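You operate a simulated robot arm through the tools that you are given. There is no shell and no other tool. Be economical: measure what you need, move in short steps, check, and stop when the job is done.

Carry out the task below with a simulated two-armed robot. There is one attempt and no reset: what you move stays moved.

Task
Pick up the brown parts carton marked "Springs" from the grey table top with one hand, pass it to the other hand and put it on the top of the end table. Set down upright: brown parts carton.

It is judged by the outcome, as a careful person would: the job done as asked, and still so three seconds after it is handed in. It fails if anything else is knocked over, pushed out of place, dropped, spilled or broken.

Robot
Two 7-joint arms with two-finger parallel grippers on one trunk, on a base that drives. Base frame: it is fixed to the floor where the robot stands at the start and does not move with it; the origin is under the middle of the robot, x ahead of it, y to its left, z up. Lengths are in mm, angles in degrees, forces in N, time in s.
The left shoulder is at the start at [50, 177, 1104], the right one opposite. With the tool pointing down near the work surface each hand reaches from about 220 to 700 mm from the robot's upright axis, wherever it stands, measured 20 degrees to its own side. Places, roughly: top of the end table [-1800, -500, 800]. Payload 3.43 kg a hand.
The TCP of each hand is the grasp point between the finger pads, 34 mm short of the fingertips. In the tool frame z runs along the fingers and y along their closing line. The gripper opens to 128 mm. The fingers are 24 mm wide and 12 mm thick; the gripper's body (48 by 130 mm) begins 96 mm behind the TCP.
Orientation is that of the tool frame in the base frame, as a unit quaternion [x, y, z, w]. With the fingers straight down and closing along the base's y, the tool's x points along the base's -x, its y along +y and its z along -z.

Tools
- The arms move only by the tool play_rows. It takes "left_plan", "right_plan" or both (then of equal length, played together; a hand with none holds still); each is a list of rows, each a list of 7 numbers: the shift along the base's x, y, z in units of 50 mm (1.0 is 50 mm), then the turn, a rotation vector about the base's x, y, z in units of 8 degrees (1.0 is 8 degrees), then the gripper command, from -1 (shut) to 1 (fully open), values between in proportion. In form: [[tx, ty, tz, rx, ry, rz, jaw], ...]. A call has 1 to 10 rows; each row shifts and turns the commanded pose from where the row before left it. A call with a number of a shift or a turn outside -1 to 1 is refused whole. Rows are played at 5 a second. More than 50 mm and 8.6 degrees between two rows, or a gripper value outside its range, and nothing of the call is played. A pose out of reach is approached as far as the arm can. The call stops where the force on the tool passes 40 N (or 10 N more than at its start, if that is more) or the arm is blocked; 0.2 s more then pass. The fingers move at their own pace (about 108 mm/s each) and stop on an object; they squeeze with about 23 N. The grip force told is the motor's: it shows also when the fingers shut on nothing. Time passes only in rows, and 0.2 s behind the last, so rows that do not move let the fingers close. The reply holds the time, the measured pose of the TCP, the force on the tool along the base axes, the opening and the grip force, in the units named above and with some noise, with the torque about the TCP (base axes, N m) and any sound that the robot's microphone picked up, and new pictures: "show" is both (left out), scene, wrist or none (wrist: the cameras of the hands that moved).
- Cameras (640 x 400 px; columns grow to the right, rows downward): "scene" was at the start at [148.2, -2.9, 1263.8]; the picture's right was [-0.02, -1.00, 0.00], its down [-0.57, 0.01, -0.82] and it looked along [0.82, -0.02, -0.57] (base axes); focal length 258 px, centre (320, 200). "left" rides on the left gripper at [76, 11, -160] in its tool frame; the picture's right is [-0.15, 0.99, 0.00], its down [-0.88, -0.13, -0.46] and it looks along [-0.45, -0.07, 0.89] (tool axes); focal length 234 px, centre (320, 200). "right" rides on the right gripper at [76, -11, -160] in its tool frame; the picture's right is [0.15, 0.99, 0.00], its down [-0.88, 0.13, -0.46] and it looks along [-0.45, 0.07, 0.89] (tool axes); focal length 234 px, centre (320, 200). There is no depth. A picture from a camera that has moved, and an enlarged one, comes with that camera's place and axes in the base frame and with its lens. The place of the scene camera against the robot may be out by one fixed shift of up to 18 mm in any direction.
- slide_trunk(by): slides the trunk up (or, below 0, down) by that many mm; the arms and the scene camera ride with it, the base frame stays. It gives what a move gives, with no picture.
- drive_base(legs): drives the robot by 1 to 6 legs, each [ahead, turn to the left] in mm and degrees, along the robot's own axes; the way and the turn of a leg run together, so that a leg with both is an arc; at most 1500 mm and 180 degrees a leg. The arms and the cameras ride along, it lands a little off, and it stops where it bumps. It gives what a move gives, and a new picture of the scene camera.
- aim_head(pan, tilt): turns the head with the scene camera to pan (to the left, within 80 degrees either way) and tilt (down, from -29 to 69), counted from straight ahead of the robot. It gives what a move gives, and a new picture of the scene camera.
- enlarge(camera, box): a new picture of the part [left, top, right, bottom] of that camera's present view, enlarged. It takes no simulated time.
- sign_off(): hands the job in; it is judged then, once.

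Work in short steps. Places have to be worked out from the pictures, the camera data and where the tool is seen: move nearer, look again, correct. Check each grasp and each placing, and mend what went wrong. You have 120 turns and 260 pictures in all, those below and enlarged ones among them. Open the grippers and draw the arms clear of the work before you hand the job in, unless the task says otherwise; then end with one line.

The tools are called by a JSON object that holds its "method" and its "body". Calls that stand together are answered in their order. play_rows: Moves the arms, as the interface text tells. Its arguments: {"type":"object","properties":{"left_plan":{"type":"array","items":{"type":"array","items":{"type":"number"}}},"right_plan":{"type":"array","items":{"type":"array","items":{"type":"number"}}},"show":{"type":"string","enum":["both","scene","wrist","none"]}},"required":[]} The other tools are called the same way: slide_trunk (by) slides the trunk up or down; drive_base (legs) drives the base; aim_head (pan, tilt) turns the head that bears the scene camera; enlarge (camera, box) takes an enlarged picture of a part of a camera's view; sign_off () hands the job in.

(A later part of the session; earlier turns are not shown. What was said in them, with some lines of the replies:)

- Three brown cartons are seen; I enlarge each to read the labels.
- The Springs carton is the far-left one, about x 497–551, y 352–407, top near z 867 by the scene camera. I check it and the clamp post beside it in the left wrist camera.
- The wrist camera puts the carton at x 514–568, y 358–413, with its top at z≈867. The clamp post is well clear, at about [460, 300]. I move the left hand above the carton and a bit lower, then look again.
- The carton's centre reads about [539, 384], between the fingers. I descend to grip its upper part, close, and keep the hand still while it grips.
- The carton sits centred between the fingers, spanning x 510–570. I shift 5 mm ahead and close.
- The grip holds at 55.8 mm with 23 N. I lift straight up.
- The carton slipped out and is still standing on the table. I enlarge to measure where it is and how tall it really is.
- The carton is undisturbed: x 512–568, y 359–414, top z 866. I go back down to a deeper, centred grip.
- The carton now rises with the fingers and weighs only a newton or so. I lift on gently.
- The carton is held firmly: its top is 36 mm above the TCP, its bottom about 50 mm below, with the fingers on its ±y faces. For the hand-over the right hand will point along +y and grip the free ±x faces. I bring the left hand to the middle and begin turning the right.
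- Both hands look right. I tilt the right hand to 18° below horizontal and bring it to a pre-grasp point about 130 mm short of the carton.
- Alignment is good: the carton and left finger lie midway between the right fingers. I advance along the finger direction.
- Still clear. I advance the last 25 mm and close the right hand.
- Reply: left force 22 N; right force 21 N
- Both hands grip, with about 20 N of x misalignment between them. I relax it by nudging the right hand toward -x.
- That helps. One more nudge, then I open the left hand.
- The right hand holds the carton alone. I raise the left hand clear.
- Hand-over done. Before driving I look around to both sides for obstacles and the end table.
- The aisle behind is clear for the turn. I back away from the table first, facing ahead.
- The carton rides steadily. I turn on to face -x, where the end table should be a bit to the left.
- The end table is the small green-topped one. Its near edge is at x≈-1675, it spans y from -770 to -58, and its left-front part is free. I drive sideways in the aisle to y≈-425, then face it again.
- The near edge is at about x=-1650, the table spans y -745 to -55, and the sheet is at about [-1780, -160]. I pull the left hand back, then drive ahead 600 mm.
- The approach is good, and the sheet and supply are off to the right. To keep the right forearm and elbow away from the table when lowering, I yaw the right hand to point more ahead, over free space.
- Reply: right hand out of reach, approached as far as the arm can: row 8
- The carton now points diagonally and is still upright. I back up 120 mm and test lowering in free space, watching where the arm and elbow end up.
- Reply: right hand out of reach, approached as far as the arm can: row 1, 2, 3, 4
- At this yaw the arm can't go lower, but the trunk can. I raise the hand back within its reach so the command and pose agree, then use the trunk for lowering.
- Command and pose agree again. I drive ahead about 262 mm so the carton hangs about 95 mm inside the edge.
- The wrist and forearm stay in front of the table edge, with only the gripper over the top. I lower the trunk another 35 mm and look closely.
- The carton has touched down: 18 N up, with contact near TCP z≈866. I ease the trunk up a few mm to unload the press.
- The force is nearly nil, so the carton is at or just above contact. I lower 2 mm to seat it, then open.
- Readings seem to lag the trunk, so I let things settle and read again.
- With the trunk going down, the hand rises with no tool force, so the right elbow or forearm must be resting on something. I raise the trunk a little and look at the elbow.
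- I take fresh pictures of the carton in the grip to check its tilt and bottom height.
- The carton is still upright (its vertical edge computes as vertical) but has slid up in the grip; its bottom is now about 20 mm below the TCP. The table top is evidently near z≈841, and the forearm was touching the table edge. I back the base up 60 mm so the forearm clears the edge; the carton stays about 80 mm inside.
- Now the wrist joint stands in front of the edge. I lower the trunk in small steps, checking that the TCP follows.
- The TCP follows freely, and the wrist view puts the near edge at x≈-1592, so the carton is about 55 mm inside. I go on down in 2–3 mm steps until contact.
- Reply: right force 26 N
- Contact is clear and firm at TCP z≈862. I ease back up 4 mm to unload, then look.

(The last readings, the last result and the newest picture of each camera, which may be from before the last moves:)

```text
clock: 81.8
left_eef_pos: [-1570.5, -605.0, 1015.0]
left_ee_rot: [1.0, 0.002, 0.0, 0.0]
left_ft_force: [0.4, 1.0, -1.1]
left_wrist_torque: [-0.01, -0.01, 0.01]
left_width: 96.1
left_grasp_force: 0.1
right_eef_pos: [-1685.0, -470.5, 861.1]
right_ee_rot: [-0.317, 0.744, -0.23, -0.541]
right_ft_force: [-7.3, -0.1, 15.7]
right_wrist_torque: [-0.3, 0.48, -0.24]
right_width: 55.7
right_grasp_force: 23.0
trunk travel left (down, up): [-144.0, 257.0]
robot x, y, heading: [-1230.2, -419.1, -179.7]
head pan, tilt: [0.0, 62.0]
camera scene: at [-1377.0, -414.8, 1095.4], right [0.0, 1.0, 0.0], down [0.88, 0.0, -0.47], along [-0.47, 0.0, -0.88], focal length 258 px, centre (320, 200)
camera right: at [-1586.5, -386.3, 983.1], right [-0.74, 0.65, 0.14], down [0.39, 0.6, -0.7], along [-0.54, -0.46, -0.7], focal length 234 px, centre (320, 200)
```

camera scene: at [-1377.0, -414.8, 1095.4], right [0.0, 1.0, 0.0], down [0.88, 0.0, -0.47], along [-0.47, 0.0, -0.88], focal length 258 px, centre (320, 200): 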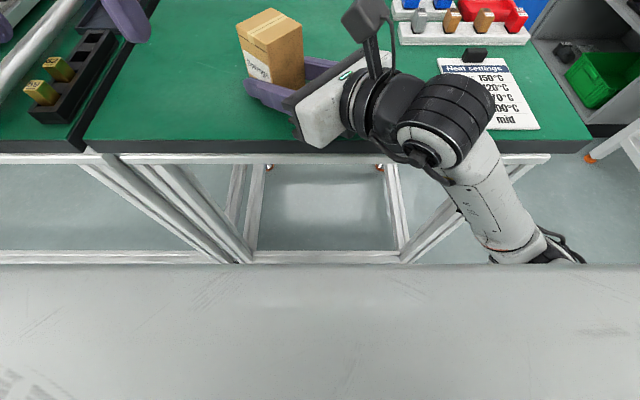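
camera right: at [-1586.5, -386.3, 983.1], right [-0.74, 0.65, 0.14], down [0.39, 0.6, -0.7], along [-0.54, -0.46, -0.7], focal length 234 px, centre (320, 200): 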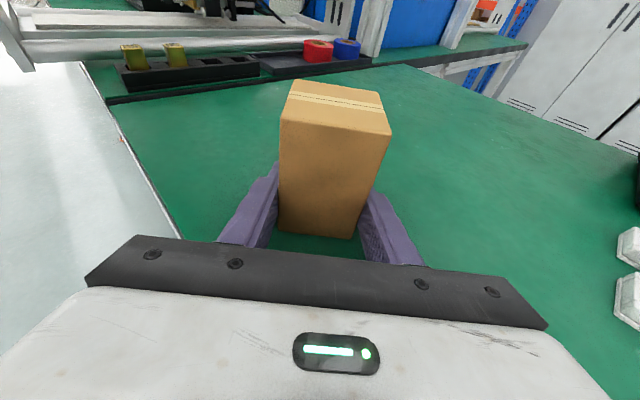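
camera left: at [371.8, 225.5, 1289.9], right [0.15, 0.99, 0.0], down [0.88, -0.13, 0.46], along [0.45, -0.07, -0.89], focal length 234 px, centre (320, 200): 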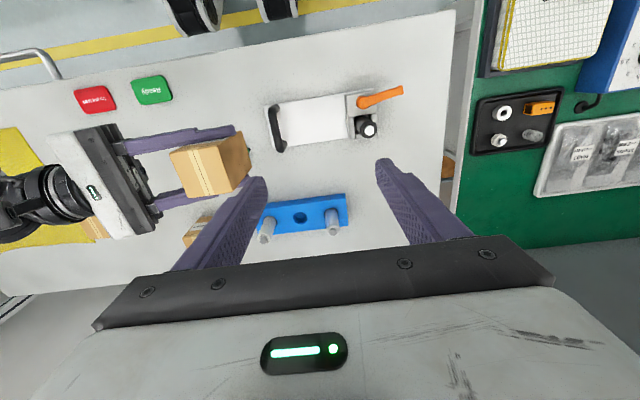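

Carton bottom ≈840 and fingertips ≈839, both at the surface. I unload 2 mm more and then open gently.

{"method": "slide_trunk", "body": {"by": 2}}

{"method": "play_rows", "body": {"right_plan": [[0, 0, 0, 0, 0, 0, -0.05], [0, 0, 0, 0, 0, 0, 0.1], [0, 0, 0, 0, 0, 0, 0.3], [0, 0, 0, 0, 0, 0, 0.6], [0, 0, 0, 0, 0, 0, 0.6]]}}

```text
clock: 82.4
left_eef_pos: [-1571.4, -604.4, 1015.5]
left_ee_rot: [1.0, 0.002, 0.0, 0.0]
left_ft_force: [-0.9, -0.5, 0.0]
left_wrist_torque: [0.01, 0.02, 0.01]
left_width: 96.1
left_grasp_force: 0.0
right_eef_pos: [-1684.6, -470.0, 862.8]
right_ee_rot: [-0.317, 0.745, -0.23, -0.539]
right_ft_force: [-3.5, 0.1, 8.4]
right_wrist_torque: [-0.03, 0.46, 0.04]
right_width: 55.8
right_grasp_force: 23.2
trunk travel left (down, up): [-146.0, 255.0]
robot x, y, heading: [-1233.2, -408.2, -179.9]
head pan, tilt: [0.0, 62.0]
```

```text
clock: 83.6
left_eef_pos: [-1572.0, -605.6, 1016.4]
left_ee_rot: [1.0, 0.002, 0.0, 0.0]
left_ft_force: [0.3, -0.6, -1.0]
left_wrist_torque: [0.0, 0.02, 0.01]
left_width: 96.0
left_grasp_force: 0.1
right_eef_pos: [-1685.0, -471.1, 862.1]
right_ee_rot: [-0.316, 0.746, -0.229, -0.54]
right_ft_force: [0.4, -0.9, 1.2]
right_wrist_torque: [0.0, 0.06, 0.01]
right_width: 102.2
right_grasp_force: 0.1
trunk travel left (down, up): [-146.0, 255.0]
robot x, y, heading: [-1235.0, -417.9, -179.9]
head pan, tilt: [0.0, 62.0]
camera scene: at [-1377.4, -414.9, 1097.3], right [0.0, 1.0, 0.0], down [0.88, 0.0, -0.47], along [-0.47, 0.0, -0.88], focal length 258 px, centre (320, 200)
camera right: at [-1587.4, -386.5, 984.0], right [-0.74, 0.65, 0.14], down [0.4, 0.6, -0.69], along [-0.54, -0.46, -0.71], focal length 234 px, centre (320, 200)
```

scene: 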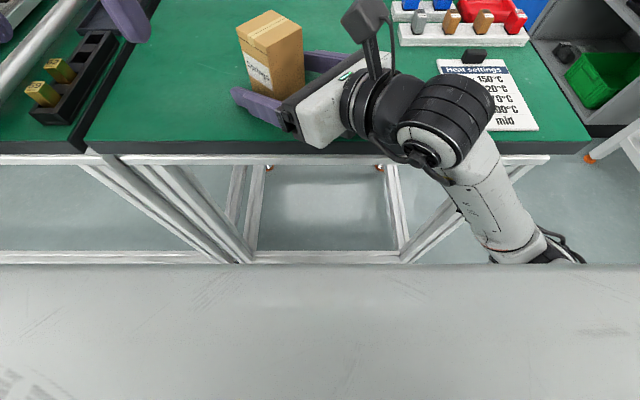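
right: 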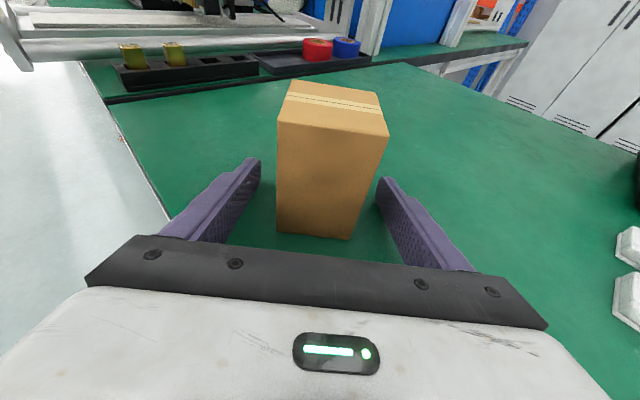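

The carton stands free and upright. The cleanest exit is straight up with the trunk, since the fingers have more than 20 mm of clearance on each side.

{"method": "slide_trunk", "body": {"by": 20}}

{"method": "slide_trunk", "body": {"by": 130}}

{"method": "drive_base", "body": {"legs": [[-250, 0]]}}

{"method": "aim_head", "body": {"pan": 0, "tilt": 35}}

```text
clock: 84.2
left_eef_pos: [-1571.1, -605.3, 1035.5]
left_ee_rot: [1.0, 0.003, 0.0, -0.001]
left_ft_force: [-0.6, -0.1, 0.4]
left_wrist_torque: [-0.02, 0.0, 0.0]
left_width: 96.2
left_grasp_force: 0.0
right_eef_pos: [-1686.0, -470.6, 883.4]
right_ee_rot: [-0.317, 0.745, -0.23, -0.54]
right_ft_force: [-0.1, 0.3, 0.4]
right_wrist_torque: [0.0, 0.04, 0.0]
right_width: 102.5
right_grasp_force: 0.1
trunk travel left (down, up): [-166.0, 235.0]
robot x, y, heading: [-1235.2, -411.2, -179.9]
head pan, tilt: [0.0, 62.0]
```

```text
clock: 85.8
left_eef_pos: [-1571.5, -605.2, 1164.9]
left_ee_rot: [1.0, 0.002, -0.001, 0.0]
left_ft_force: [0.1, 0.5, -0.1]
left_wrist_torque: [0.01, 0.0, 0.0]
left_width: 95.8
left_grasp_force: 0.1
right_eef_pos: [-1686.0, -470.5, 1013.7]
right_ee_rot: [-0.316, 0.745, -0.229, -0.541]
right_ft_force: [-0.5, -0.7, -0.9]
right_wrist_torque: [0.02, -0.01, 0.02]
right_width: 102.3
right_grasp_force: 0.0
trunk travel left (down, up): [-296.0, 105.0]
robot x, y, heading: [-1231.7, -415.2, -180.0]
head pan, tilt: [0.0, 62.0]
```

```text
clock: 87.7
left_eef_pos: [-1311.9, -606.0, 1168.0]
left_ee_rot: [1.0, 0.002, 0.0, 0.0]
left_ft_force: [-0.3, 0.4, 0.1]
left_wrist_torque: [0.04, 0.01, 0.03]
left_width: 95.9
left_grasp_force: 0.2
right_eef_pos: [-1427.2, -470.8, 1013.5]
right_ee_rot: [-0.316, 0.745, -0.229, -0.541]
right_ft_force: [0.5, 1.0, 0.9]
right_wrist_torque: [-0.05, -0.03, -0.02]
right_width: 102.4
right_grasp_force: 0.1
trunk travel left (down, up): [-296.0, 105.0]
robot x, y, heading: [-976.1, -415.8, -180.0]
head pan, tilt: [0.0, 62.0]
camera scene: at [-1118.8, -414.7, 1247.4], right [0.0, 1.0, 0.0], down [0.88, 0.0, -0.47], along [-0.47, 0.0, -0.88], focal length 258 px, centre (320, 200)
```

scene: 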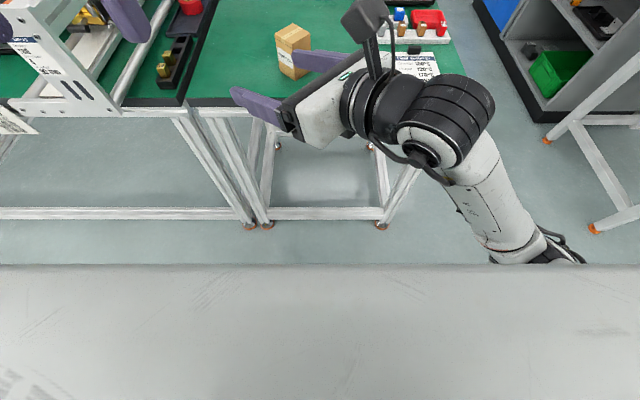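

```text
clock: 88.6
left_eef_pos: [-1312.9, -605.5, 1166.3]
left_ee_rot: [1.0, 0.002, 0.0, 0.001]
left_ft_force: [-0.4, -0.2, 0.3]
left_wrist_torque: [-0.02, 0.01, -0.02]
left_width: 95.8
left_grasp_force: 0.1
right_eef_pos: [-1425.8, -471.0, 1012.2]
right_ee_rot: [-0.317, 0.744, -0.231, -0.541]
right_ft_force: [0.0, -0.3, -0.1]
right_wrist_torque: [0.03, -0.01, 0.03]
right_width: 102.6
right_grasp_force: 0.1
trunk travel left (down, up): [-296.0, 105.0]
robot x, y, heading: [-974.6, -414.2, -180.0]
head pan, tilt: [0.0, 35.0]
camera scene: at [-1143.0, -414.7, 1283.8], right [0.0, 1.0, 0.0], down [0.57, 0.0, -0.82], along [-0.82, 0.0, -0.57], focal length 258 px, centre (320, 200)
```

scene: 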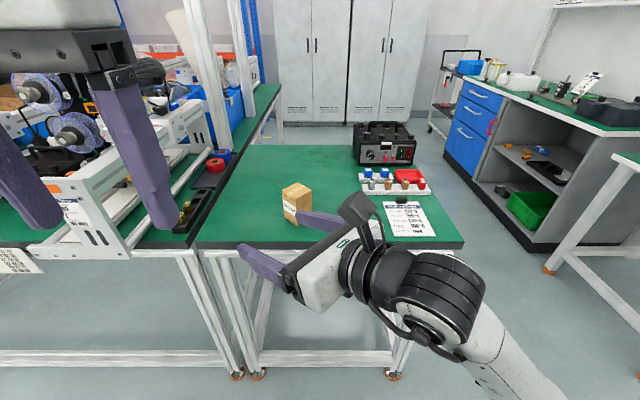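

The carton stands upright on the end table, nothing else has moved, both grippers are open and both arms are clear. I hand in.

{"method": "sign_off", "body": {}}

```text
The job is handed in.
```

The "Springs" carton was picked up with the left hand, passed to the right hand in the air, and set down upright on the end table; the pictures show nothing else disturbed.
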